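You operate a simulated robot arm through the tools that you are given. There is no shell and no other tool. Be economical: measure what you need, move in short steps, check, and stop when the job is done.

You are at the controls of a simulated two-armed robot. One attempt, no reset.

Task
Close the bench down: light box and shaker off, speed low, red drawer shut, blue bridge back.
Fine: leave the blue-band, green-band, orange-band and white-band goods where they are.

The check looks at the end state, three seconds after you hand in, the way a careful person would. Anything else that was tipped, shoved, dropped, spilled or broken makes it a failure.

Robot
Two 7-joint arms with three-finger grippers on one trunk, on a base that drives. Base frame: it is fixed to the floor where the robot stands at the start and does not move with it; the origin is under the middle of the robot, x ahead of it, y to its left, z up. Readings come in mm, rad, newtons and seconds.
The left shoulder is at the start at [30, 124, 983], the right one opposite. With the tool pointing down near the work surface each hand reaches from about 100 to 780 mm from the robot's upright axis, wherever it stands, measured 20 degrees to its own side. Places, roughly: blue bridge [700, -1000, 900]; blue-band spoon stack (13x3x3 cm) [600, -400, 800]; green shaker switch [500, -200, 800]; green-band fork stack (13x3x3 cm) [600, -500, 800]; orange-band spoon bundle (13x3x3 cm) [600, -900, 800]; red drawer [600, -700, 800]; shaker speed dial [500, -100, 800]; white light box switch [500, -400, 800]; white-band spoon bundle (13x3x3 cm) [600, -900, 800]. Payload 2.2 kg a hand.
The TCP of each hand is the grasp point between the finger pads, 28 mm short of the fingertips. In the tool frame z runs along the fingers and y along their closing line. Largest opening 102 mm; the body of the gripper starts 71 mm behind the TCP.
Orientation is that of the tool frame in the base frame, as a unit quaternion [x, y, z, w]. With the fingers straight down and closing along the base's y, the tool's x points along the base's -x, its y along +y and its z along -z.

Tools
- The arms move only by the tool move_arm. It takes "left_rows", "right_rows" or both (then of equal length, played together; a hand with none holds still); each is a list of rows, each a list of 7 numbers: the gripper command, from -1 (shut) to 1 (fully open), values between in proportion, then the shift along the tool's x, y, z in mm, then the turn, a rotation vector about the tool's x, y, z in rad. In form: [[hand, x, y, z, ax, ay, az], ...]. A call has 1 to 20 rows; each row shifts and turns the commanded pose from where the row before left it, along the tool's axes as they then stand. Each row takes 0.2 s and may step no farther than 50 mm and 0.15 rad from the row before; otherwise, or with a gripper value out of range, the whole call is refused. A pose out of reach is approached as far as the arm can. The call stops where the force on the tool passes 80 N (or 10 N more than at its start, if that is more) or the arm is blocked; 0.2 s more then pass. Each finger halts on what it meets, pressing with about 40 N; the grip force reading is that of the motor and also rises with nothing between the fingers. The clock runs only during rows and for 0.2 s after the last one: add rows that do not move to give the fingers time. The reply holds the time, the measured pose of the TCP, the force on the tool along the base axes, the opening and the grip force, in the units named above and with some noise, with the torque about the TCP (base axes, N m) and any sound that the robot's microphone picked up.
- Cameras (640 x 400 px; columns grow to the right, rows downward): "scene" is now at [25.8, -41.1, 1689.8]; the picture's right is [-0.59, -0.81, 0.00], its down [-0.66, 0.48, -0.57] and it looks along [0.46, -0.34, -0.82] (base axes); focal length 266 px, centre (320, 200). "left" rides on the left gripper at [72, 38, -86] in its tool frame; the picture's right is [-0.46, 0.89, 0.00], its down [-0.60, -0.32, -0.73] and it looks along [-0.65, -0.34, 0.68] (tool axes); focal length 256 px, centre (320, 200). "right" rides on the right gripper at [69, 44, -86] in its tool frame; the picture's right is [-0.53, 0.85, 0.00], its down [-0.58, -0.36, -0.73] and it looks along [-0.62, -0.39, 0.68] (tool axes); focal length 256 px, centre (320, 200). There is no depth. A picture from a camera that has moved, and an enlarged one, comes with that camera's place and axes in the base frame and with its lens.
- snapshot(camera): a new picture of that camera. No time passes.
- slide_trunk(by): slides the trunk up (or, below 0, down) by that many mm; the arms and the scene camera ride with it, the base frame stays. It gives what a move gives, with no picture.
- base_move(legs): drives the robot by 1 to 6 legs, each [ahead, left, turn to the left] in mm, mm and rad, along the robot's own axes; the way and the turn of a leg run together, so that a leg with both is an arc; at most 1500 mm and 3.142 rad a leg. The arms and the cameras ride along, it lands a little off, and it stops where it bumps. It gives what a move gives.
- turn_head(pan, tilt): turns the head with the scene camera to pan (to the left, within 2.496 rad either way) and tilt (down, from -0.506 to 1.204), counted from straight ahead of the robot. It gives what a move gives.
- enlarge(camera, box): a new picture of the part [left, top, right, bottom] of that camera's present view, enlarged. No time passes.
- sign_off(): hands the job in; it is judged then, once.

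Go step by step. Nothing tells you exact positions but the pictures and the camera data: compare them with the known pose of the tool, close in by small moves and look again before you grip or let go. The budget is 120 turns and 108 pictures, counting those below and the enlarged ones. Unless the task says otherwise, let go and move clear before handing in, and close with one line.

The tools are called as name(argument=value, ...) on one line, values as JSON. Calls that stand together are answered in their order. move_arm: Moves the arms, as the interface text tells. Its arguments: {"type":"object","properties":{"left_rows":{"type":"array"},"right_rows":{"type":"array"}},"required":[]} The other tools are called the same way: slide_trunk (by) slides the trunk up or down; base_move (legs) drives the base; turn_head (pan, tilt) turns the head that bears the scene camera; snapshot (camera) takes a picture; enlarge (camera, box) takes an enlarged picture of a part of a camera's view; sign_off () hands the job in.

At the start:

```text
t: 0.0
left_eef_pos: [565.7, -72.0, 1114.6]
left_ee_rot: [0.0, 1.0, 0.0, 0.0]
left_force: [0.0, 0.2, 0.3]
left_wrist_torque: [0.06, 0.02, 0.01]
left_opening: 102.0
left_grasp_force: 0.1
right_eef_pos: [301.7, -390.9, 1112.0]
right_ee_rot: [0.0, 1.0, 0.002, -0.001]
right_force: [0.3, -1.1, -0.4]
right_wrist_torque: [-0.02, 0.02, 0.01]
right_opening: 102.1
right_grasp_force: 0.2
trunk travel left (down, up): [-225.0, 315.0]
robot x, y, heading: [1.3, -0.9, -0.001]
head pan, tilt: [-0.632, 0.963]
```

scene: 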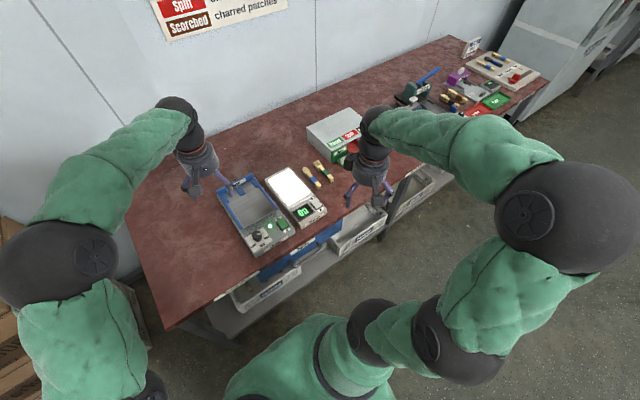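
right: 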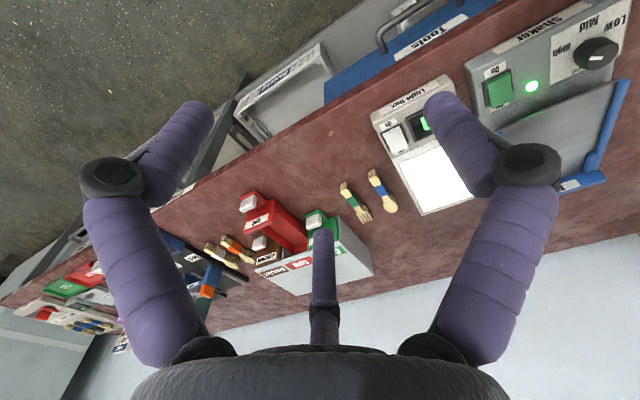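
left: 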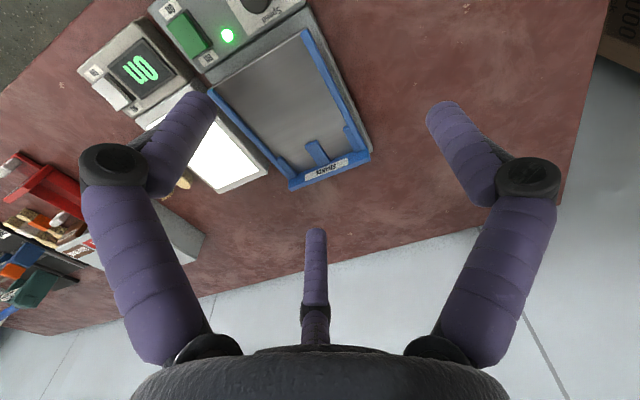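

I see the shaker with its switch and dial, the light box, a cabinet with a red drawer, and the blue bridge further right. I'll look at these close up.

enlarge(camera="scene", box=[200, 100, 360, 260])

enlarge(camera="scene", box=[370, 30, 550, 140])

enlarge(camera="right", box=[370, 0, 640, 170])

enlarge(camera="right", box=[140, 160, 400, 330])

```text
2.50 times, centred on (280, 180) of scene
camera zoom: at [25.8, -41.1, 1689.8], right [-0.59, -0.81, 0.0], down [-0.66, 0.48, -0.57], along [0.46, -0.34, -0.82], focal length 665 px, centre (420, 250)
```

zoom: 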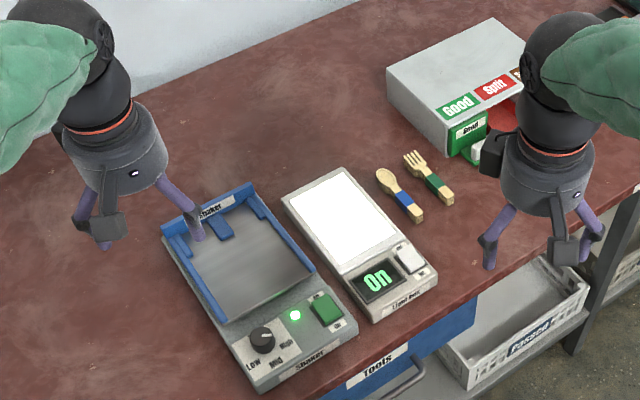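

```text
3.56 times, centred on (460, 85) of scene
camera zoom: at [25.8, -41.1, 1689.8], right [-0.59, -0.81, 0.0], down [-0.66, 0.48, -0.57], along [0.46, -0.34, -0.82], focal length 946 px, centre (-178, 609)
```

zoom: 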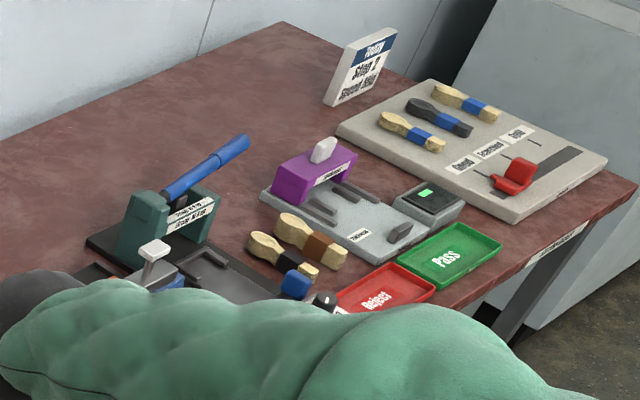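

```text
2.35 times, centred on (505, 85) of right
camera zoom: at [233.6, -348.0, 1198.4], right [0.53, 0.85, 0.0], down [0.58, -0.37, 0.73], along [0.62, -0.39, -0.68], focal length 602 px, centre (-115, 471)
```

zoom: 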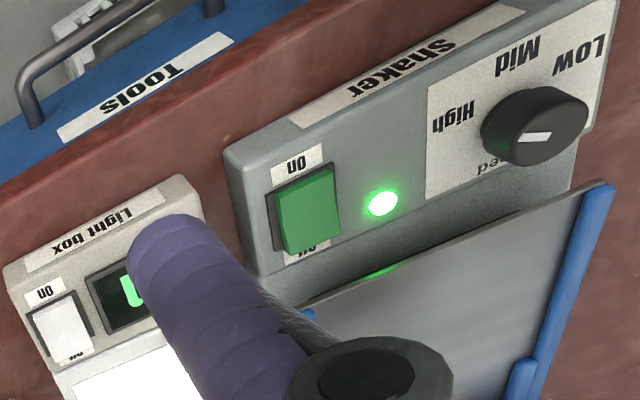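

```text
2.35 times, centred on (270, 245) of right
camera zoom: at [233.6, -348.0, 1198.4], right [0.53, 0.85, 0.0], down [0.58, -0.37, 0.73], along [0.62, -0.39, -0.68], focal length 602 px, centre (438, 94)
```

zoom: 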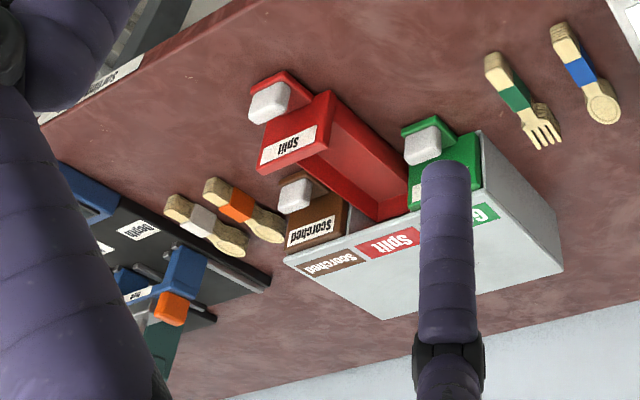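

The switches and dial come out around z≈850 by triangulation. I'll bring both wrist cameras closer to read the rockers and the dial.

move_arm(left_rows=[[-1, 37, -8, 29, 0, 0, 0], [-1, 37, -8, 29, 0, 0, 0], [-1, 37, -7, 29, 0, 0, 0], [-1, 37, -7, 29, 0, 0, 0], [-1, 38, -7, 29, 0, 0, 0]], right_rows=[[-1, -16, 12, 28, 0, 0, 0], [-1, -16, 12, 28, 0, 0, 0], [-1, -16, 12, 28, 0, 0, 0], [-1, -15, 12, 29, 0, 0, 0], [-1, -15, 12, 29, 0, 0, 0]])

snapshot(camera="left")

snapshot(camera="right")

```text
t: 1.2
left_eef_pos: [380.4, -110.9, 970.8]
left_ee_rot: [-0.001, 1.0, 0.0, -0.001]
left_force: [-0.5, 0.0, 0.1]
left_wrist_torque: [0.02, 0.07, -0.03]
left_opening: 1.9
left_grasp_force: 31.0
right_eef_pos: [379.3, -331.8, 971.2]
right_ee_rot: [0.0, 1.0, 0.001, 0.0]
right_force: [-0.2, -0.7, -0.7]
right_wrist_torque: [-0.01, 0.03, 0.02]
right_opening: 2.0
right_grasp_force: 31.3
trunk travel left (down, up): [-225.0, 315.0]
robot x, y, heading: [-1.7, -0.1, -0.009]
head pan, tilt: [-0.632, 0.963]
```

```text
100 pictures are left
camera left: at [308.2, -70.8, 1057.0], right [0.46, 0.89, 0.0], down [0.6, -0.32, 0.73], along [0.65, -0.34, -0.68], focal length 256 px, centre (320, 200)
```

left: 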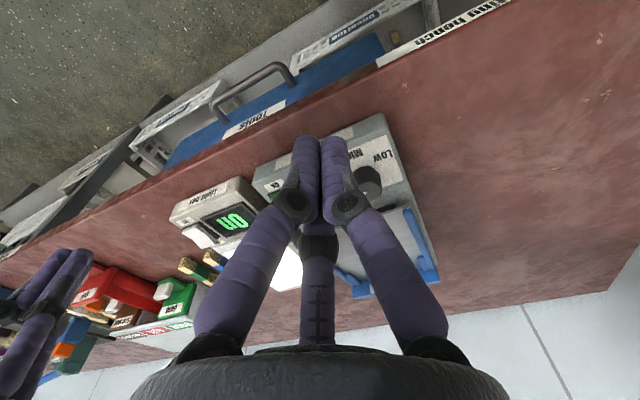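

```text
99 pictures are left
camera right: at [311.5, -288.7, 1057.6], right [0.53, 0.85, 0.0], down [0.58, -0.37, 0.73], along [0.62, -0.39, -0.68], focal length 256 px, centre (320, 200)
```

right: 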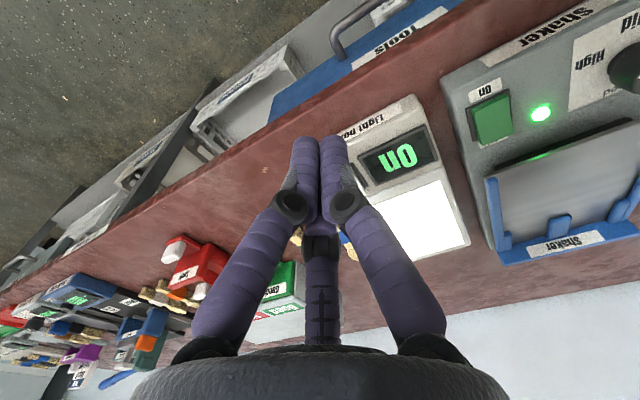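

The closed fingers block the wrist views. The scene camera has a clear view, so I'll enlarge that.

enlarge(camera="scene", box=[244, 210, 308, 250])

enlarge(camera="scene", box=[280, 180, 344, 220])

enlarge(camera="right", box=[440, 0, 640, 140])

```text
10.00 times, centred on (276, 230) of scene
camera zoom: at [26.3, -41.7, 1689.8], right [-0.59, -0.81, 0.0], down [-0.66, 0.49, -0.57], along [0.46, -0.34, -0.82], focal length 2659 px, centre (760, -100)
```

zoom: 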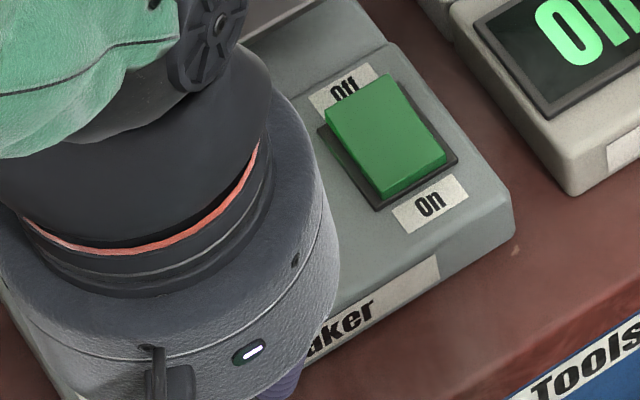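

```text
10.00 times, centred on (312, 200) of scene
camera zoom: at [26.3, -41.7, 1689.8], right [-0.59, -0.81, 0.0], down [-0.66, 0.49, -0.57], along [0.46, -0.34, -0.82], focal length 2659 px, centre (400, 200)
```

zoom: 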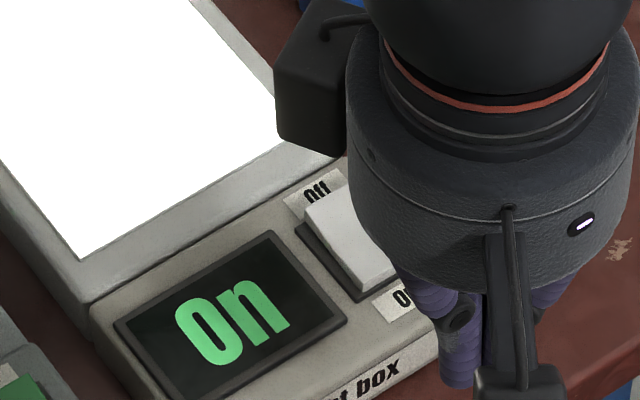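

```text
2.86 times, centred on (540, 70) of right
camera zoom: at [311.5, -288.7, 1057.6], right [0.53, 0.85, 0.0], down [0.58, -0.37, 0.73], along [0.62, -0.39, -0.68], focal length 731 px, centre (-309, 571)
```

zoom: 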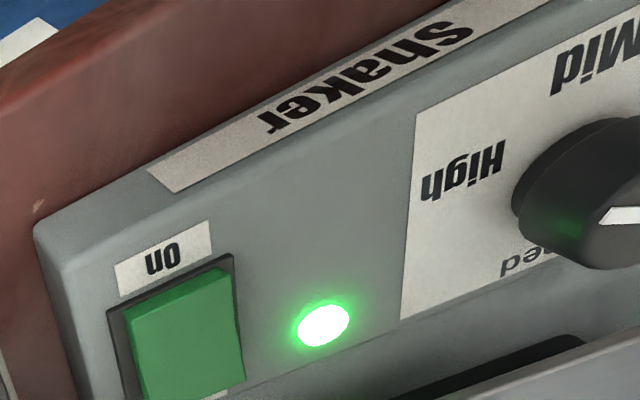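

Both rockers are pressed at the near (On) end, so I need to push the far (Off) ends down. I'll bring the right hand over the far half of the light box rocker.

move_arm(right_rows=[[-1, -32, -10, 10, 0, 0, 0], [-1, -32, -10, 20, 0, 0, 0], [-1, -32, -9, 20, 0, 0, 0], [-1, -31, -9, 25, 0, 0, 0], [-1, 0, 0, 0, 0, 0, 0]])

enlarge(camera="scene", box=[272, 170, 352, 220])

enlarge(camera="left", box=[120, 120, 320, 245])

snapshot(camera="right")

```text
t: 2.4
left_eef_pos: [379.3, -108.2, 970.1]
left_ee_rot: [0.0, 1.0, 0.0, 0.0]
left_force: [0.0, -0.4, 0.1]
left_wrist_torque: [-0.01, 0.0, -0.04]
left_opening: 2.0
left_grasp_force: 31.8
right_eef_pos: [506.6, -366.1, 896.3]
right_ee_rot: [0.0, 1.0, -0.001, 0.0]
right_force: [-0.1, 0.2, -0.5]
right_wrist_torque: [-0.01, -0.03, 0.0]
right_opening: 2.1
right_grasp_force: 31.6
trunk travel left (down, up): [-225.0, 315.0]
robot x, y, heading: [-0.7, -0.6, 0.003]
head pan, tilt: [-0.632, 0.963]
```

```text
8.00 times, centred on (312, 195) of scene
camera zoom: at [25.0, -40.8, 1689.9], right [-0.59, -0.81, 0.0], down [-0.66, 0.48, -0.57], along [0.46, -0.34, -0.82], focal length 2128 px, centre (384, 240)
```

zoom: 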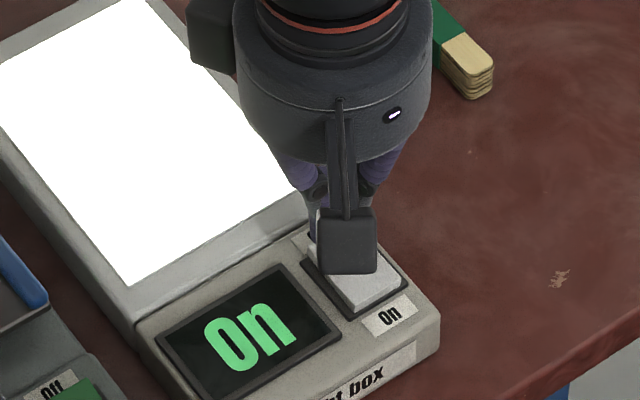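

```text
3.20 times, centred on (220, 182) of left
camera zoom: at [307.6, -70.0, 1057.2], right [0.46, 0.89, 0.0], down [0.6, -0.32, 0.73], along [0.65, -0.34, -0.68], focal length 819 px, centre (640, 256)
```

zoom: 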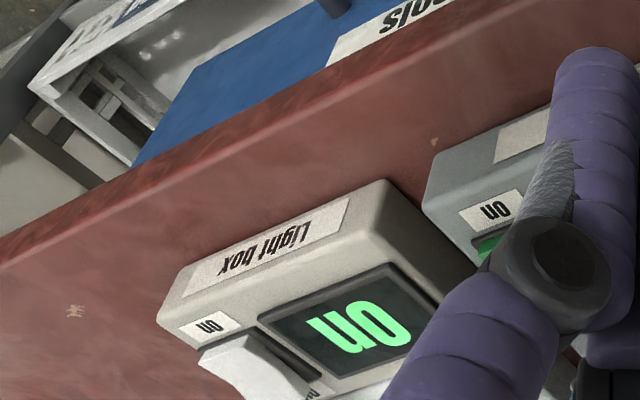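

```text
93 pictures are left
camera right: at [439.0, -323.3, 981.7], right [0.53, 0.85, 0.0], down [0.58, -0.36, 0.73], along [0.62, -0.39, -0.68], focal length 256 px, centre (320, 200)
```

right: 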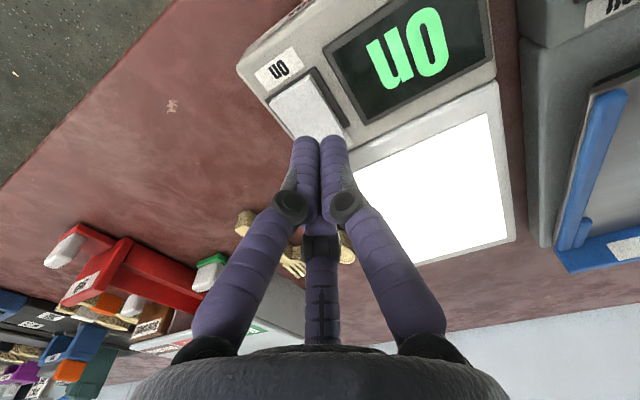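

The tips sit about 14 mm past the rocker's centre on the Off side. I'll press down in small steps.

move_arm(right_rows=[[-1, 0, 0, 6, 0, 0, 0], [-1, 0, 0, 5, 0, 0, 0], [-1, 0, 0, 4, 0, 0, 0], [-1, 0, 0, 3, 0, 0, 0], [-1, 0, 0, 3, 0, 0, 0]])

snapshot(camera="right")

```text
t: 3.6
left_eef_pos: [379.7, -109.5, 970.4]
left_ee_rot: [0.001, 1.0, 0.0, 0.0]
left_force: [0.3, -0.4, -0.8]
left_wrist_torque: [-0.01, 0.0, 0.02]
left_opening: 2.1
left_grasp_force: 31.9
right_eef_pos: [507.2, -367.1, 875.2]
right_ee_rot: [0.0, 1.0, 0.002, 0.0]
right_force: [-0.2, -0.5, 0.1]
right_wrist_torque: [-0.03, 0.0, -0.03]
right_opening: 2.3
right_grasp_force: 31.2
trunk travel left (down, up): [-225.0, 315.0]
robot x, y, heading: [0.4, 0.9, 0.001]
head pan, tilt: [-0.632, 0.963]
```

```text
92 pictures are left
camera right: at [439.5, -324.7, 960.5], right [0.53, 0.85, 0.0], down [0.58, -0.37, 0.73], along [0.62, -0.39, -0.68], focal length 256 px, centre (320, 200)
```

right: 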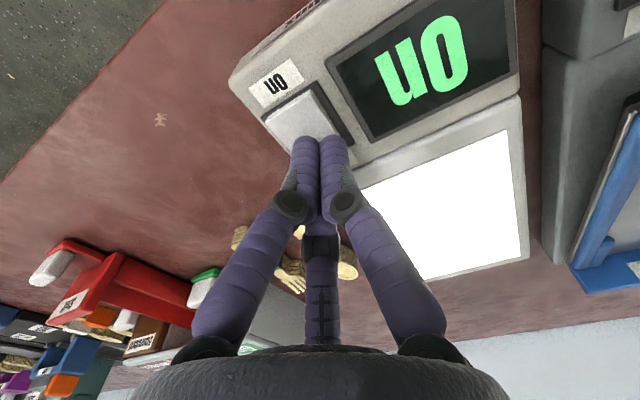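

No contact yet at tip z≈847, so I'll keep pressing.

move_arm(right_rows=[[-1, 0, 0, 3, 0, 0, 0], [-1, 0, 0, 3, 0, 0, 0], [-1, 0, 0, 3, 0, 0, 0], [-1, 0, 0, 3, 0, 0, 0]])

snapshot(camera="right")

```text
t: 4.6
left_eef_pos: [375.7, -106.1, 973.1]
left_ee_rot: [0.001, 1.0, -0.001, 0.003]
left_force: [-0.4, 0.4, -0.2]
left_wrist_torque: [0.0, -0.01, 0.02]
left_opening: 2.3
left_grasp_force: 30.7
right_eef_pos: [506.4, -369.1, 871.6]
right_ee_rot: [0.002, 1.0, -0.003, 0.007]
right_force: [-15.9, 9.5, 77.7]
right_wrist_torque: [0.45, 0.93, 0.95]
right_opening: 5.9
right_grasp_force: 31.8
trunk travel left (down, up): [-225.0, 315.0]
robot x, y, heading: [-1.4, 0.4, -0.001]
head pan, tilt: [-0.632, 0.963]
```

```text
91 pictures are left
camera right: at [437.5, -324.5, 956.6], right [0.54, 0.84, 0.0], down [0.56, -0.36, 0.74], along [0.63, -0.4, -0.67], focal length 256 px, centre (320, 200)
```

right: 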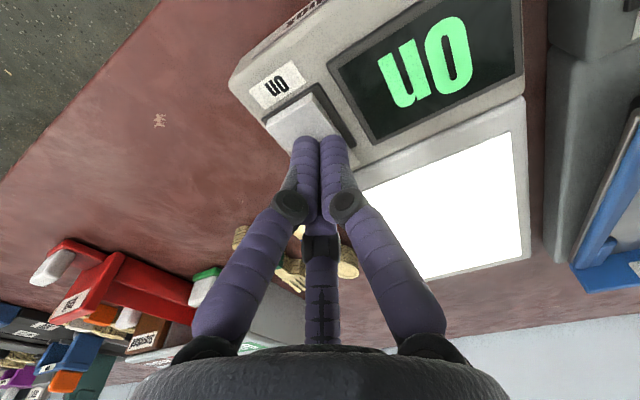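

It took 78 N without toggling, so the tips are probably on the frame rather than the rocker. I'll lift off and look more closely.

move_arm(right_rows=[[-1, 0, 0, -15, 0, 0, 0], [-1, 50, 0, -20, 0, 0, 0], [-1, 50, 0, -30, 0, 0, 0], [-1, 40, -40, 0, 0, 0, 0], [1, 0, -40, 0, 0, 0, 0], [1, 0, 0, 0, 0, 0, 0], [1, 0, 0, 0, 0, 0, 0], [1, 0, 0, 0, 0, 0, 0]])

enlarge(camera="scene", box=[290, 180, 338, 210])

snapshot(camera="right")

```text
refused: row 2 steps farther than a row can; nothing moved
```

```text
13.33 times, centred on (314, 195) of scene
camera zoom: at [17.2, -35.2, 1690.8], right [-0.59, -0.81, 0.0], down [-0.66, 0.48, -0.58], along [0.47, -0.34, -0.82], focal length 3546 px, centre (400, 267)
```

zoom: 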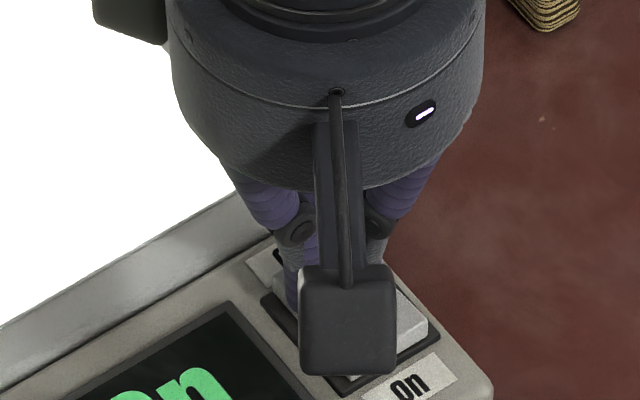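

```text
89 pictures are left
camera right: at [437.5, -324.5, 956.6], right [0.54, 0.84, 0.0], down [0.56, -0.36, 0.74], along [0.63, -0.4, -0.67], focal length 256 px, centre (320, 200)
```

right: 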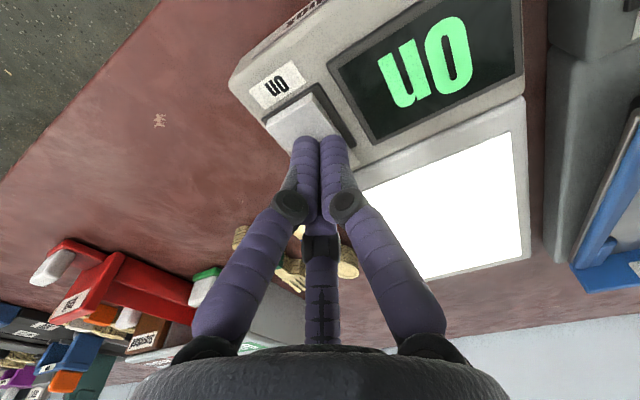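

The call was refused because a step was too long. I'll use smaller steps.

move_arm(right_rows=[[-1, 0, 0, -15, 0, 0, 0], [-1, 40, 0, -20, 0, 0, 0], [-1, 40, 0, -25, 0, 0, 0], [-1, 40, -25, 0, 0, 0, 0], [-1, 0, -40, 0, 0, 0, 0], [-1, 0, 0, 0, 0, 0, 0]])

enlarge(camera="scene", box=[290, 180, 338, 210])

snapshot(camera="right")

```text
t: 6.0
left_eef_pos: [380.2, -107.6, 971.5]
left_ee_rot: [-0.001, 1.0, -0.001, 0.0]
left_force: [0.2, -0.1, 0.2]
left_wrist_torque: [-0.03, 0.02, 0.01]
left_opening: 1.9
left_grasp_force: 31.1
right_eef_pos: [384.6, -433.2, 922.1]
right_ee_rot: [0.0, 1.0, 0.0, 0.0]
right_force: [-0.3, 1.0, 0.0]
right_wrist_torque: [-0.01, 0.02, 0.0]
right_opening: 1.9
right_grasp_force: 31.7
trunk travel left (down, up): [-225.0, 315.0]
robot x, y, heading: [-0.3, 0.9, 0.0]
head pan, tilt: [-0.632, 0.963]
```

```text
13.33 times, centred on (314, 195) of scene
camera zoom: at [24.9, -40.3, 1689.8], right [-0.59, -0.81, 0.0], down [-0.66, 0.48, -0.57], along [0.46, -0.34, -0.82], focal length 3546 px, centre (400, 267)
```

zoom: 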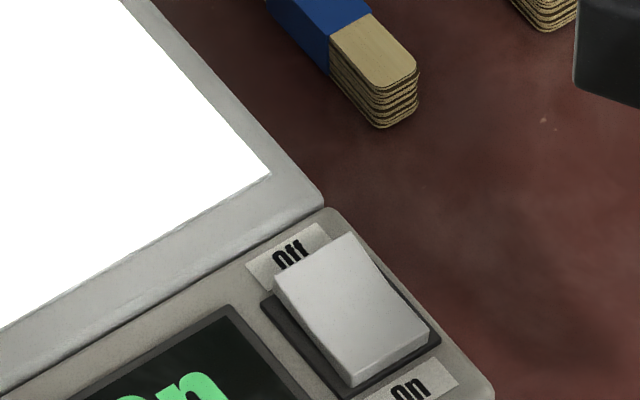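

```text
87 pictures are left
camera right: at [317.5, -390.2, 1008.0], right [0.53, 0.85, 0.0], down [0.58, -0.36, 0.73], along [0.62, -0.39, -0.68], focal length 256 px, centre (320, 200)
```

right: 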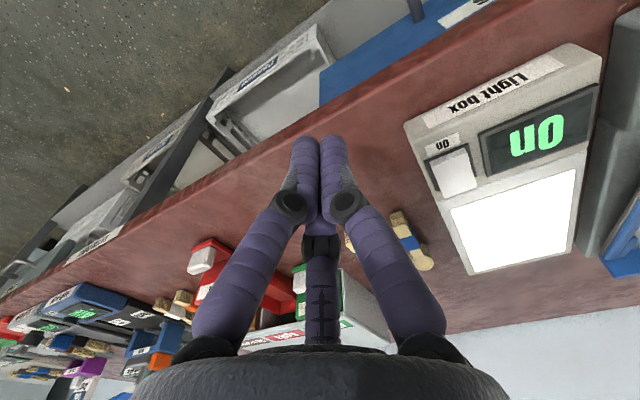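

I'll zoom in on the rocker from this viewpoint to triangulate it.

enlarge(camera="right", box=[410, 110, 506, 170])

```text
6.67 times, centred on (458, 140) of right
camera zoom: at [317.5, -390.2, 1008.0], right [0.53, 0.85, 0.0], down [0.58, -0.36, 0.73], along [0.62, -0.39, -0.68], focal length 1707 px, centre (-600, 600)
```

zoom: 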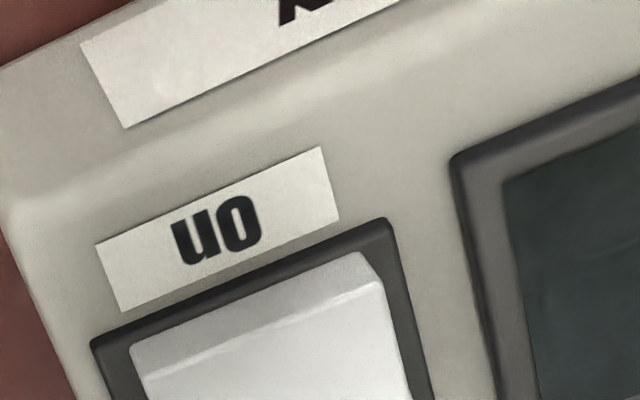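

The rocker spans x 479–514 and is centred at y≈-369, with its raised end near z 851. I'll press again at x≈507, y≈-370 in 1 mm steps.

move_arm(right_rows=[[-1, -40, 21, 0, 0, 0, 0], [-1, -40, 21, 0, 0, 0, 0], [-1, -42, 21, 0, 0, 0, 0], [-1, 0, 0, 30, 0, 0, 0], [-1, 0, 0, 10, 0, 0, 0], [-1, 0, 0, 3, 0, 0, 0], [-1, 0, 0, 0, 0, 0, 0]])

enlarge(camera="right", box=[220, 60, 420, 200])

```text
t: 7.6
left_eef_pos: [381.0, -109.6, 970.7]
left_ee_rot: [0.001, 1.0, 0.0, 0.0]
left_force: [0.6, -0.2, -0.4]
left_wrist_torque: [-0.03, -0.02, 0.02]
left_opening: 2.2
left_grasp_force: 31.5
right_eef_pos: [509.1, -371.1, 882.5]
right_ee_rot: [0.0, 1.0, 0.0, 0.0]
right_force: [-0.1, -0.1, 0.0]
right_wrist_torque: [-0.03, -0.01, 0.0]
right_opening: 2.2
right_grasp_force: 31.5
trunk travel left (down, up): [-225.0, 315.0]
robot x, y, heading: [-0.3, -1.0, 0.001]
head pan, tilt: [-0.632, 0.963]
```

```text
2.86 times, centred on (320, 130) of right
camera zoom: at [441.9, -328.0, 967.0], right [0.53, 0.85, 0.0], down [0.58, -0.36, 0.73], along [0.62, -0.39, -0.68], focal length 731 px, centre (320, 400)
```

zoom: 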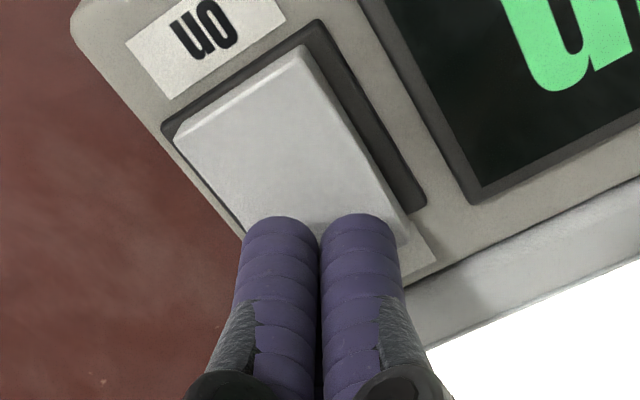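

The tips are well placed on the rocker's Off end. I'm pressing gently.

move_arm(right_rows=[[-1, 2, 0, 2, 0, 0, 0], [-1, 0, 0, 2, 0, 0, 0], [-1, 0, 0, 1, 0, 0, 0], [-1, 0, 0, 1, 0, 0, 0], [-1, 0, 0, 1, 0, 0, 0], [-1, 0, 0, 1, 0, 0, 0], [-1, 0, 0, 1, 0, 0, 0], [-1, 0, 0, 1, 0, 0, 0], [-1, 0, 0, 1, 0, 0, 0], [-1, 0, 0, 1, 0, 0, 0], [-1, 0, 0, 1, 0, 0, 0], [-1, 0, 0, 1, 0, 0, 0], [-1, 0, 0, 1, 0, 0, 0], [-1, 0, 0, 1, 0, 0, 0]])

enlarge(camera="right", box=[220, 60, 420, 200])

```text
t: 10.6
left_eef_pos: [376.3, -107.2, 973.4]
left_ee_rot: [0.0, 1.0, -0.002, 0.001]
left_force: [0.2, -0.5, -0.5]
left_wrist_torque: [-0.03, -0.01, -0.01]
left_opening: 2.0
left_grasp_force: 31.4
right_eef_pos: [508.0, -371.6, 872.4]
right_ee_rot: [0.001, 1.0, -0.004, 0.008]
right_force: [-12.1, 3.5, 70.7]
right_wrist_torque: [0.43, 0.73, 1.08]
right_opening: 6.1
right_grasp_force: 31.1
trunk travel left (down, up): [-225.0, 315.0]
robot x, y, heading: [-1.6, -2.6, -0.0]
head pan, tilt: [-0.632, 0.963]
```

```text
2.86 times, centred on (320, 130) of right
camera zoom: at [437.4, -327.3, 956.8], right [0.54, 0.84, 0.0], down [0.56, -0.36, 0.74], along [0.63, -0.4, -0.67], focal length 731 px, centre (320, 400)
```

zoom: 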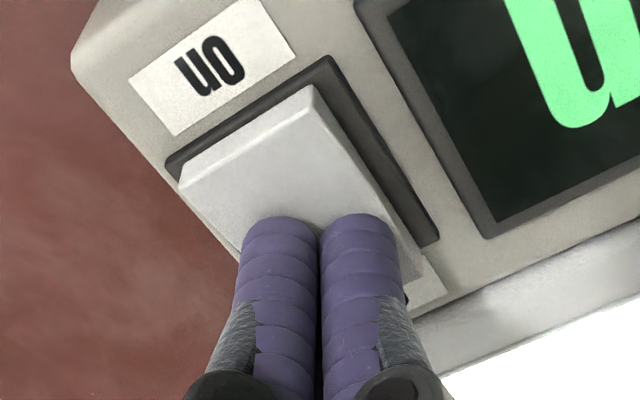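

Force is 70 N, but the display still reads On. I'll check the contact from the scene camera.

enlarge(camera="scene", box=[290, 180, 338, 210])

enlarge(camera="left", box=[150, 170, 280, 250])

```text
13.33 times, centred on (314, 195) of scene
camera zoom: at [18.6, -36.5, 1690.4], right [-0.59, -0.81, 0.0], down [-0.66, 0.48, -0.58], along [0.46, -0.34, -0.82], focal length 3546 px, centre (400, 267)
```

zoom: 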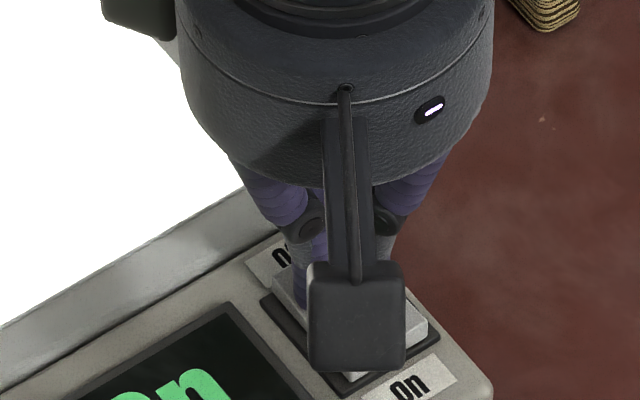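

```text
4.92 times, centred on (215, 210) of left
camera zoom: at [303.8, -67.4, 1059.0], right [0.46, 0.89, 0.0], down [0.6, -0.32, 0.73], along [0.65, -0.34, -0.68], focal length 1260 px, centre (837, 151)
```

zoom: 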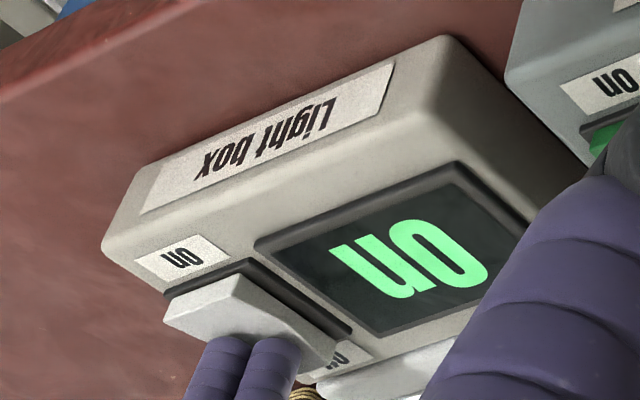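

From the left view the tips look closer to the middle crease than to the Off end. I'll lift, shift about 6 mm farther away from me, and press again.

move_arm(right_rows=[[-1, 0, 0, -10, 0, 0, 0], [-1, 0, 0, -5, 0, 0, 0], [-1, -7, 0, 0, 0, 0, 0], [-1, 0, 0, 0, 0, 0, 0]])

enlarge(camera="left", box=[150, 170, 280, 250])

enlarge(camera="right", box=[220, 60, 420, 200])

```text
t: 11.6
left_eef_pos: [379.4, -110.6, 970.8]
left_ee_rot: [0.001, 1.0, 0.0, 0.0]
left_force: [0.2, 0.2, 0.1]
left_wrist_torque: [0.0, 0.01, 0.04]
left_opening: 2.1
left_grasp_force: 31.6
right_eef_pos: [512.8, -369.6, 876.9]
right_ee_rot: [0.0, 1.0, 0.001, -0.001]
right_force: [-0.6, 0.4, -0.1]
right_wrist_torque: [-0.02, 0.0, 0.01]
right_opening: 2.1
right_grasp_force: 31.6
trunk travel left (down, up): [-225.0, 315.0]
robot x, y, heading: [2.8, 2.6, 0.006]
head pan, tilt: [-0.632, 0.963]
```

```text
4.92 times, centred on (215, 210) of left
camera zoom: at [307.9, -70.1, 1057.0], right [0.46, 0.89, 0.0], down [0.6, -0.32, 0.73], along [0.65, -0.34, -0.68], focal length 1260 px, centre (837, 151)
```

zoom: 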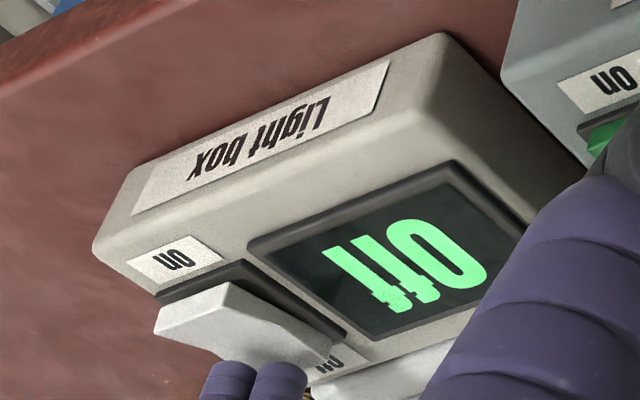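

```text
2.86 times, centred on (320, 130) of right
camera zoom: at [443.8, -326.3, 963.1], right [0.53, 0.85, 0.0], down [0.58, -0.37, 0.73], along [0.62, -0.39, -0.68], focal length 731 px, centre (320, 400)
```

zoom: 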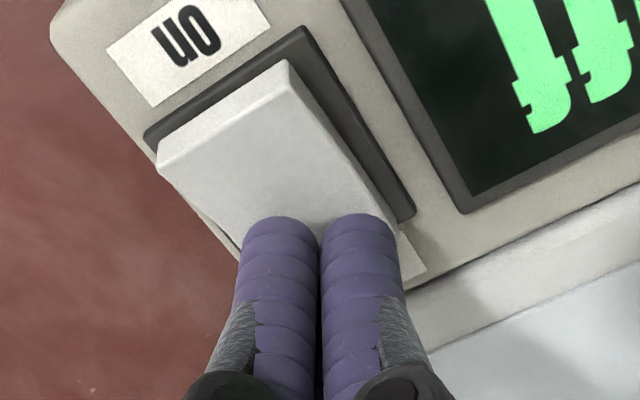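

It toggled: the light box reads Off. Next is the shaker rocker at about [509, -219], so I'll lift, shift over, and move the left hand out of the way.

move_arm(right_rows=[[-1, 0, 0, -40, 0, 0, 0], [-1, 1, 50, 0, 0, 0, 0], [-1, 1, 50, 0, 0, 0, 0], [-1, 1, 50, 0, 0, 0, 0], [-1, 0, 0, 20, 0, 0, 0], [-1, 0, 0, 10, 0, 0, 0], [-1, 0, 0, 0, 0, 0, 0]], left_rows=[[-1, 0, 40, 0, 0, 0, 0], [-1, 0, 40, 0, 0, 0, 0], [-1, 0, 0, 0, 0, 0, 0], [-1, 0, 0, 0, 0, 0, 0], [-1, 0, 0, 0, 0, 0, 0], [-1, 0, 0, 0, 0, 0, 0], [-1, 0, 0, 0, 0, 0, 0]])

enlarge(camera="right", box=[220, 60, 420, 200])

snapshot(camera="left")

```text
t: 13.2
left_eef_pos: [382.4, -26.8, 970.5]
left_ee_rot: [0.0, 1.0, 0.0, -0.001]
left_force: [0.4, -0.1, -0.5]
left_wrist_torque: [-0.03, -0.02, -0.02]
left_opening: 2.0
left_grasp_force: 31.5
right_eef_pos: [509.7, -220.9, 887.2]
right_ee_rot: [0.0, 1.0, 0.001, -0.001]
right_force: [-0.6, 0.8, -0.1]
right_wrist_torque: [0.02, 0.01, 0.02]
right_opening: 1.9
right_grasp_force: 31.6
trunk travel left (down, up): [-225.0, 315.0]
robot x, y, heading: [-1.9, 2.7, 0.0]
head pan, tilt: [-0.632, 0.963]
```

```text
2.86 times, centred on (320, 130) of right
camera zoom: at [442.2, -177.2, 973.7], right [0.53, 0.85, 0.0], down [0.58, -0.37, 0.73], along [0.62, -0.39, -0.68], focal length 731 px, centre (320, 400)
```

zoom: 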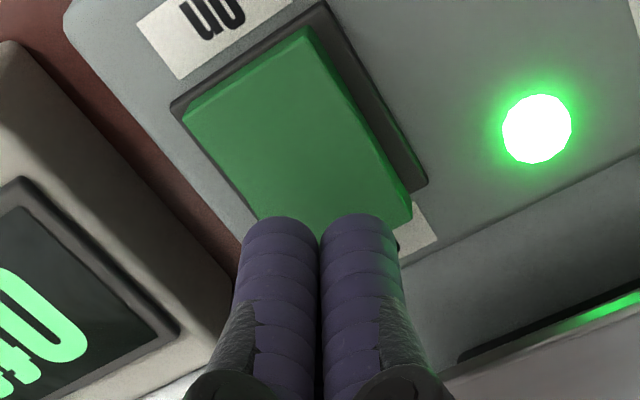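

```text
78 pictures are left
camera left: at [310.4, 12.5, 1057.5], right [0.46, 0.89, 0.0], down [0.6, -0.32, 0.73], along [0.65, -0.34, -0.68], focal length 256 px, centre (320, 200)
```

left: 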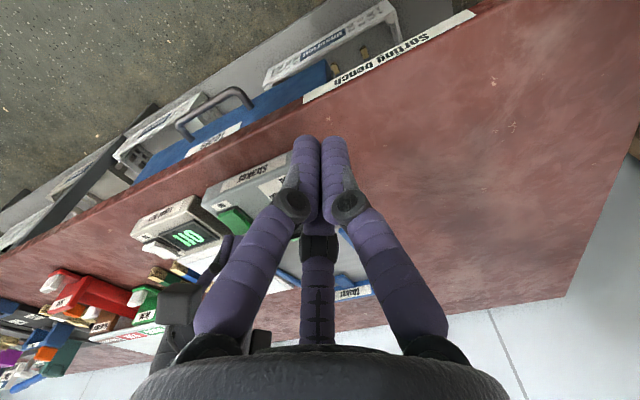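

The tips sit over the Off end of the shaker rocker. I'm pressing down.

move_arm(right_rows=[[-1, -1, 0, 5, 0, 0, 0], [-1, 0, 0, 3, 0, 0, 0], [-1, 0, 0, 2, 0, 0, 0], [-1, 0, 0, 2, 0, 0, 0], [-1, 0, 0, 1, 0, 0, 0], [-1, 0, 0, 1, 0, 0, 0], [-1, 0, 0, 1, 0, 0, 0], [-1, 0, 0, 1, 0, 0, 0], [-1, 0, 0, 1, 0, 0, 0], [-1, 0, 0, 1, 0, 0, 0], [-1, 0, 0, 1, 0, 0, 0], [-1, 0, 0, 1, 0, 0, 0], [-1, 0, 0, 1, 0, 0, 0]])

enlarge(camera="right", box=[220, 60, 420, 200])

```text
t: 16.0
left_eef_pos: [380.3, -24.8, 972.8]
left_ee_rot: [0.001, 1.0, -0.001, 0.001]
left_force: [0.1, -0.8, -1.1]
left_wrist_torque: [-0.01, 0.01, 0.0]
left_opening: 2.0
left_grasp_force: 31.0
right_eef_pos: [511.3, -221.0, 871.9]
right_ee_rot: [0.0, 1.0, 0.0, 0.003]
right_force: [-7.0, 0.3, 44.5]
right_wrist_torque: [-0.16, 0.7, 0.55]
right_opening: 6.0
right_grasp_force: 31.0
trunk travel left (down, up): [-225.0, 315.0]
robot x, y, heading: [2.2, 1.5, -0.004]
head pan, tilt: [-0.632, 0.963]
```

```text
2.86 times, centred on (320, 130) of right
camera zoom: at [442.6, -176.9, 957.5], right [0.53, 0.84, 0.0], down [0.57, -0.36, 0.74], along [0.62, -0.39, -0.68], focal length 731 px, centre (320, 400)
```

zoom: 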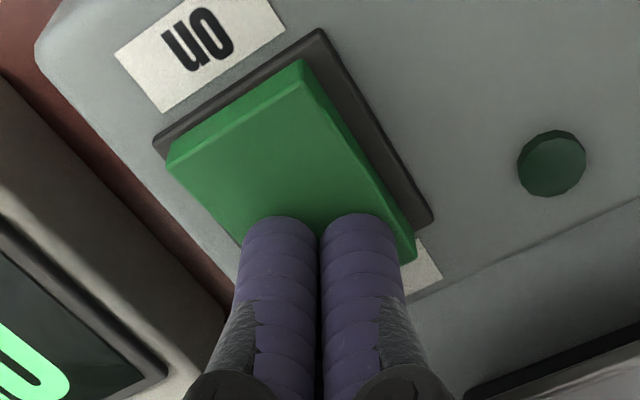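

The shaker lamp is out. I'll lift the right hand away and look at the dial.

move_arm(right_rows=[[-1, 0, 0, -30, 0, 0, 0], [-1, 0, 0, -40, 0, 0, 0], [-1, 40, -20, 0, 0, 0, 0], [-1, 40, -20, 0, 0, 0, 0], [1, 0, -40, 0, 0, 0, 0], [1, 0, -40, 0, 0, 0, 0], [1, 0, 0, 0, 0, 0, 0]])

enlarge(camera="scene", box=[236, 210, 300, 250])

snapshot(camera="right")

```text
t: 17.6
left_eef_pos: [382.1, -26.4, 971.2]
left_ee_rot: [0.0, 1.0, 0.001, 0.0]
left_force: [-0.9, -0.1, 0.8]
left_wrist_torque: [0.0, 0.01, 0.0]
left_opening: 2.2
left_grasp_force: 31.2
right_eef_pos: [431.4, -342.3, 937.4]
right_ee_rot: [0.0, 1.0, 0.0, -0.001]
right_force: [-0.1, 0.1, -0.6]
right_wrist_torque: [0.0, 0.0, -0.02]
right_opening: 102.0
right_grasp_force: 0.0
trunk travel left (down, up): [-225.0, 315.0]
robot x, y, heading: [-5.9, 0.4, 0.003]
head pan, tilt: [-0.632, 0.963]
```

```text
10.00 times, centred on (268, 230) of scene
camera zoom: at [26.1, -40.7, 1689.8], right [-0.59, -0.81, 0.0], down [-0.66, 0.48, -0.57], along [0.46, -0.34, -0.82], focal length 2659 px, centre (840, -100)
```

zoom: 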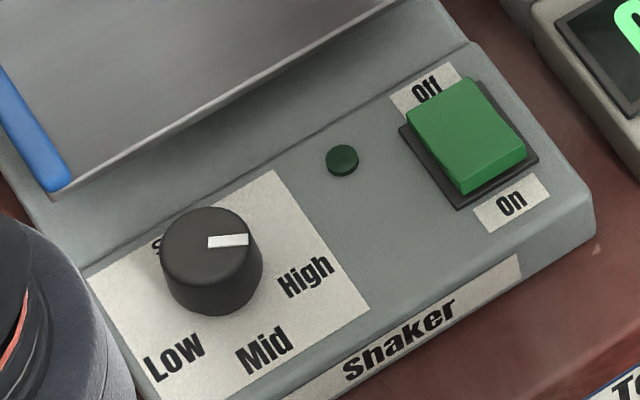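

```text
75 pictures are left
camera right: at [364.1, -298.8, 1023.5], right [0.53, 0.85, 0.0], down [0.58, -0.36, 0.73], along [0.62, -0.39, -0.68], focal length 256 px, centre (320, 200)
```

right: 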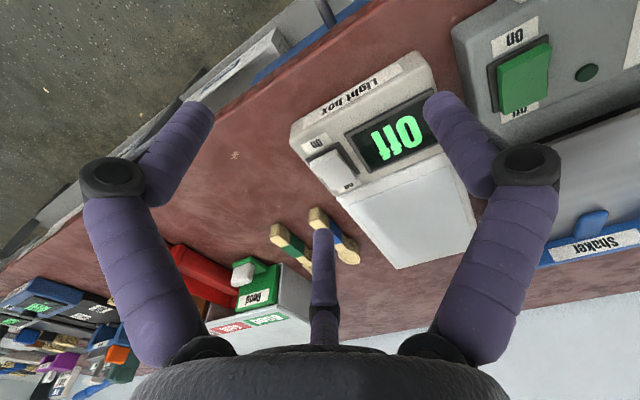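

The dial is at High and needs about 120° clockwise seen from above: High is at −120°, Mid at 180°, Low at +120°. I'll bring the left hand above the knob with its fingers open.

move_arm(left_rows=[[-1, -31, -24, 0, 0, 0, 0], [0, -31, -24, 10, 0, 0, 0], [0, -31, -23, 15, 0, 0, 0], [0, -30, -23, 16, 0, 0, 0], [0.2, 0, 0, 0, 0, 0, 0], [0.2, 0, 0, 0, 0, 0, 0]])

snapshot(camera="left")

enlarge(camera="scene", box=[220, 190, 316, 250])

```text
t: 19.0
left_eef_pos: [503.6, -125.7, 925.5]
left_ee_rot: [-0.001, 1.0, 0.001, 0.0]
left_force: [0.7, 0.4, 0.6]
left_wrist_torque: [0.02, 0.03, 0.0]
left_opening: 61.3
left_grasp_force: 0.1
right_eef_pos: [432.7, -342.4, 936.7]
right_ee_rot: [0.001, 1.0, 0.001, 0.0]
right_force: [-0.4, 0.4, 0.5]
right_wrist_torque: [0.03, 0.0, -0.02]
right_opening: 101.9
right_grasp_force: 0.1
trunk travel left (down, up): [-225.0, 315.0]
robot x, y, heading: [-4.3, -3.8, -0.002]
head pan, tilt: [-0.632, 0.963]
```

```text
74 pictures are left
camera left: at [431.8, -85.6, 1012.0], right [0.46, 0.89, 0.0], down [0.6, -0.32, 0.73], along [0.65, -0.34, -0.68], focal length 256 px, centre (320, 200)
```

left: 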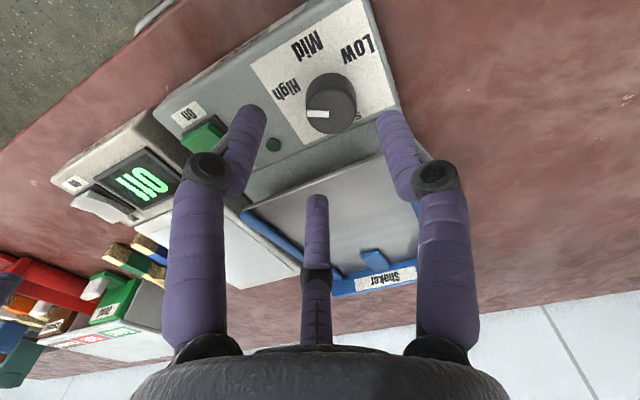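

```text
6.67 times, centred on (268, 220) of scene
camera zoom: at [26.3, -41.6, 1689.8], right [-0.59, -0.81, 0.0], down [-0.66, 0.48, -0.57], along [0.46, -0.34, -0.82], focal length 1773 px, centre (667, 67)
```

zoom: 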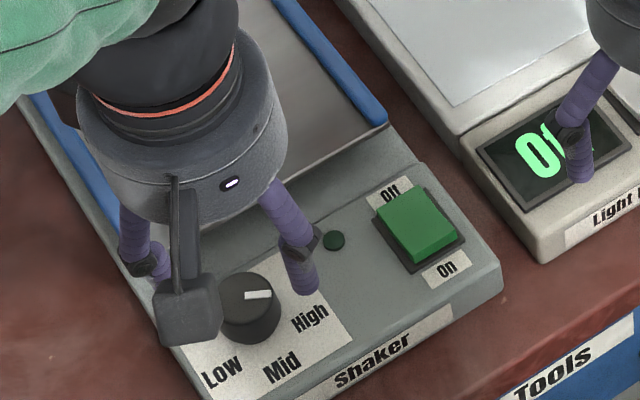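

The knob is at about [506, -120] with its top near z 858. I'll centre the hand, pre-turn it by −0.52 rad and lower it around the knob.

move_arm(left_rows=[[0.2, -3, 5, 0, 0, 0, 0], [0.2, 0, 0, 10, 0, 0, -0.131], [0.2, 0, 0, 10, 0, 0, -0.131], [0.2, 0, 0, 10, 0, 0, -0.131], [0.2, 0, 0, 10, 0, 0, -0.132], [0.2, 0, 0, 5, 0, 0, 0], [0.2, 0, 0, 0, 0, 0, 0]])

enlarge(camera="left", box=[200, 60, 440, 220])

enlarge(camera="scene", box=[230, 205, 310, 255])

```text
t: 20.6
left_eef_pos: [505.5, -116.9, 884.6]
left_ee_rot: [-0.26, 0.966, 0.0, -0.001]
left_force: [0.0, -0.3, -1.5]
left_wrist_torque: [-0.04, 0.03, -0.03]
left_opening: 61.2
left_grasp_force: 0.0
right_eef_pos: [432.4, -342.8, 936.8]
right_ee_rot: [0.0, 1.0, 0.001, -0.001]
right_force: [-0.4, 0.8, 0.4]
right_wrist_torque: [0.01, 0.0, 0.04]
right_opening: 102.0
right_grasp_force: 0.1
trunk travel left (down, up): [-225.0, 315.0]
robot x, y, heading: [-0.3, 1.5, 0.003]
head pan, tilt: [-0.632, 0.963]
```

```text
2.50 times, centred on (320, 140) of left
camera zoom: at [424.6, -119.8, 969.9], right [-0.04, 1.0, 0.0], down [0.68, 0.03, 0.73], along [0.73, 0.03, -0.68], focal length 640 px, centre (320, 350)
```

zoom: 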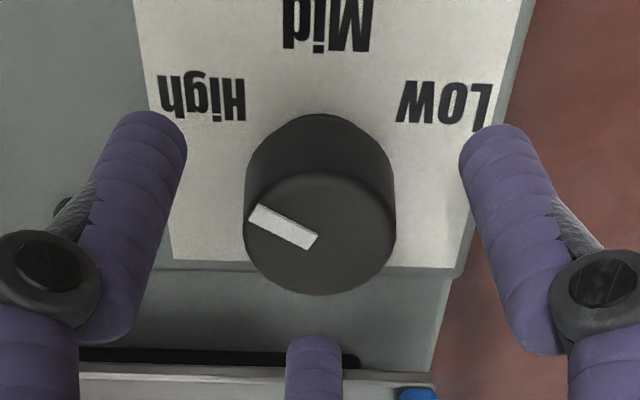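

```text
8.00 times, centred on (270, 230) of scene
camera zoom: at [25.9, -41.1, 1689.8], right [-0.59, -0.81, 0.0], down [-0.66, 0.48, -0.57], along [0.46, -0.34, -0.82], focal length 2128 px, centre (720, -40)
```

zoom: 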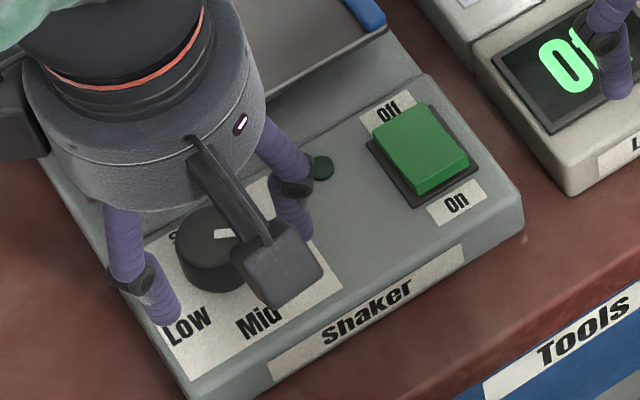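

The knob is centred between the fingers. I'll lower 11 mm and grip.

move_arm(left_rows=[[0.2, 0, 0, 6, 0, 0, 0], [0.2, 0, 0, 5, 0, 0, 0], [-0.2, 0, 0, 0, 0, 0, 0], [-0.6, 0, 0, 0, 0, 0, 0], [-1, 0, 0, 0, 0, 0, 0], [-1, 0, 0, 0, 0, 0, 0]])

enlarge(camera="left", box=[200, 60, 440, 220])

```text
t: 22.0
left_eef_pos: [505.7, -118.0, 872.5]
left_ee_rot: [-0.26, 0.966, -0.001, 0.0]
left_force: [-2.6, -8.8, 0.5]
left_wrist_torque: [-0.59, 0.01, 0.01]
left_opening: 33.1
left_grasp_force: 45.2
right_eef_pos: [431.9, -342.6, 936.7]
right_ee_rot: [-0.001, 1.0, 0.0, 0.0]
right_force: [-0.7, -0.3, -0.4]
right_wrist_torque: [-0.02, -0.01, 0.02]
right_opening: 101.8
right_grasp_force: 0.0
trunk travel left (down, up): [-225.0, 315.0]
robot x, y, heading: [-0.0, -1.8, 0.005]
head pan, tilt: [-0.632, 0.963]
```

```text
2.50 times, centred on (320, 140) of left
camera zoom: at [424.0, -119.6, 959.1], right [-0.04, 1.0, 0.0], down [0.68, 0.03, 0.73], along [0.73, 0.03, -0.68], focal length 640 px, centre (320, 350)
```

zoom: 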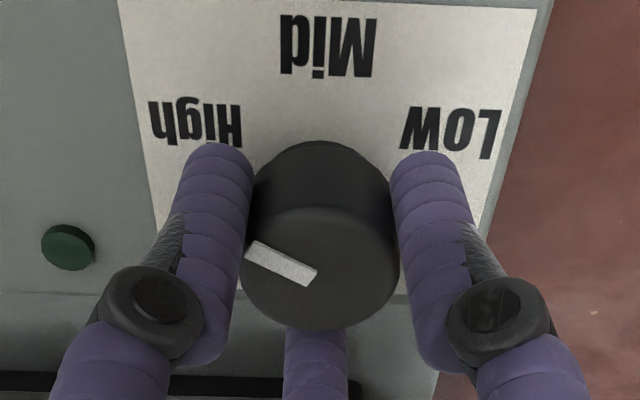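

The knob is gripped. Turning 60° clockwise.

move_arm(left_rows=[[-1, 0, 0, 0, 0, 0, 0.131], [-1, 0, 0, 0, 0, 0, 0.131], [-1, 0, 0, 0, 0, 0, 0.131], [-1, 0, 0, 0, 0, 0, 0.131], [-1, 0, 0, 0, 0, 0, 0.131], [-1, 0, 0, 0, 0, 0, 0.131], [-1, 0, 0, 0, 0, 0, 0.131], [-1, 0, 0, 0, 0, 0, 0.131], [-1, 0, 0, 0, 0, 0, 0]])

enlarge(camera="left", box=[200, 60, 440, 220])

```text
t: 24.0
left_eef_pos: [506.0, -118.5, 872.3]
left_ee_rot: [0.26, 0.966, 0.0, 0.001]
left_force: [-3.0, -8.1, 14.3]
left_wrist_torque: [-0.35, 0.15, -0.01]
left_opening: 32.9
left_grasp_force: 45.0
right_eef_pos: [430.2, -342.7, 938.3]
right_ee_rot: [0.0, 1.0, 0.001, 0.001]
right_force: [-0.5, -0.2, 0.2]
right_wrist_torque: [0.0, -0.03, 0.02]
right_opening: 101.9
right_grasp_force: 0.1
trunk travel left (down, up): [-225.0, 315.0]
robot x, y, heading: [-0.9, -2.5, -0.002]
head pan, tilt: [-0.632, 0.963]
```

```text
2.50 times, centred on (320, 140) of left
camera zoom: at [462.0, -47.2, 959.0], right [0.85, 0.53, 0.0], down [0.36, -0.58, 0.73], along [0.39, -0.62, -0.68], focal length 640 px, centre (320, 350)
```

zoom: 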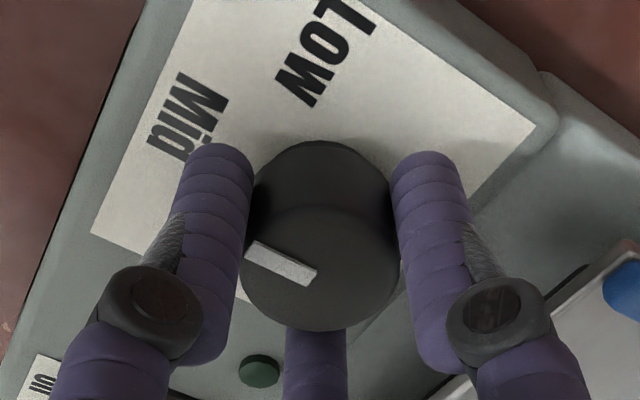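

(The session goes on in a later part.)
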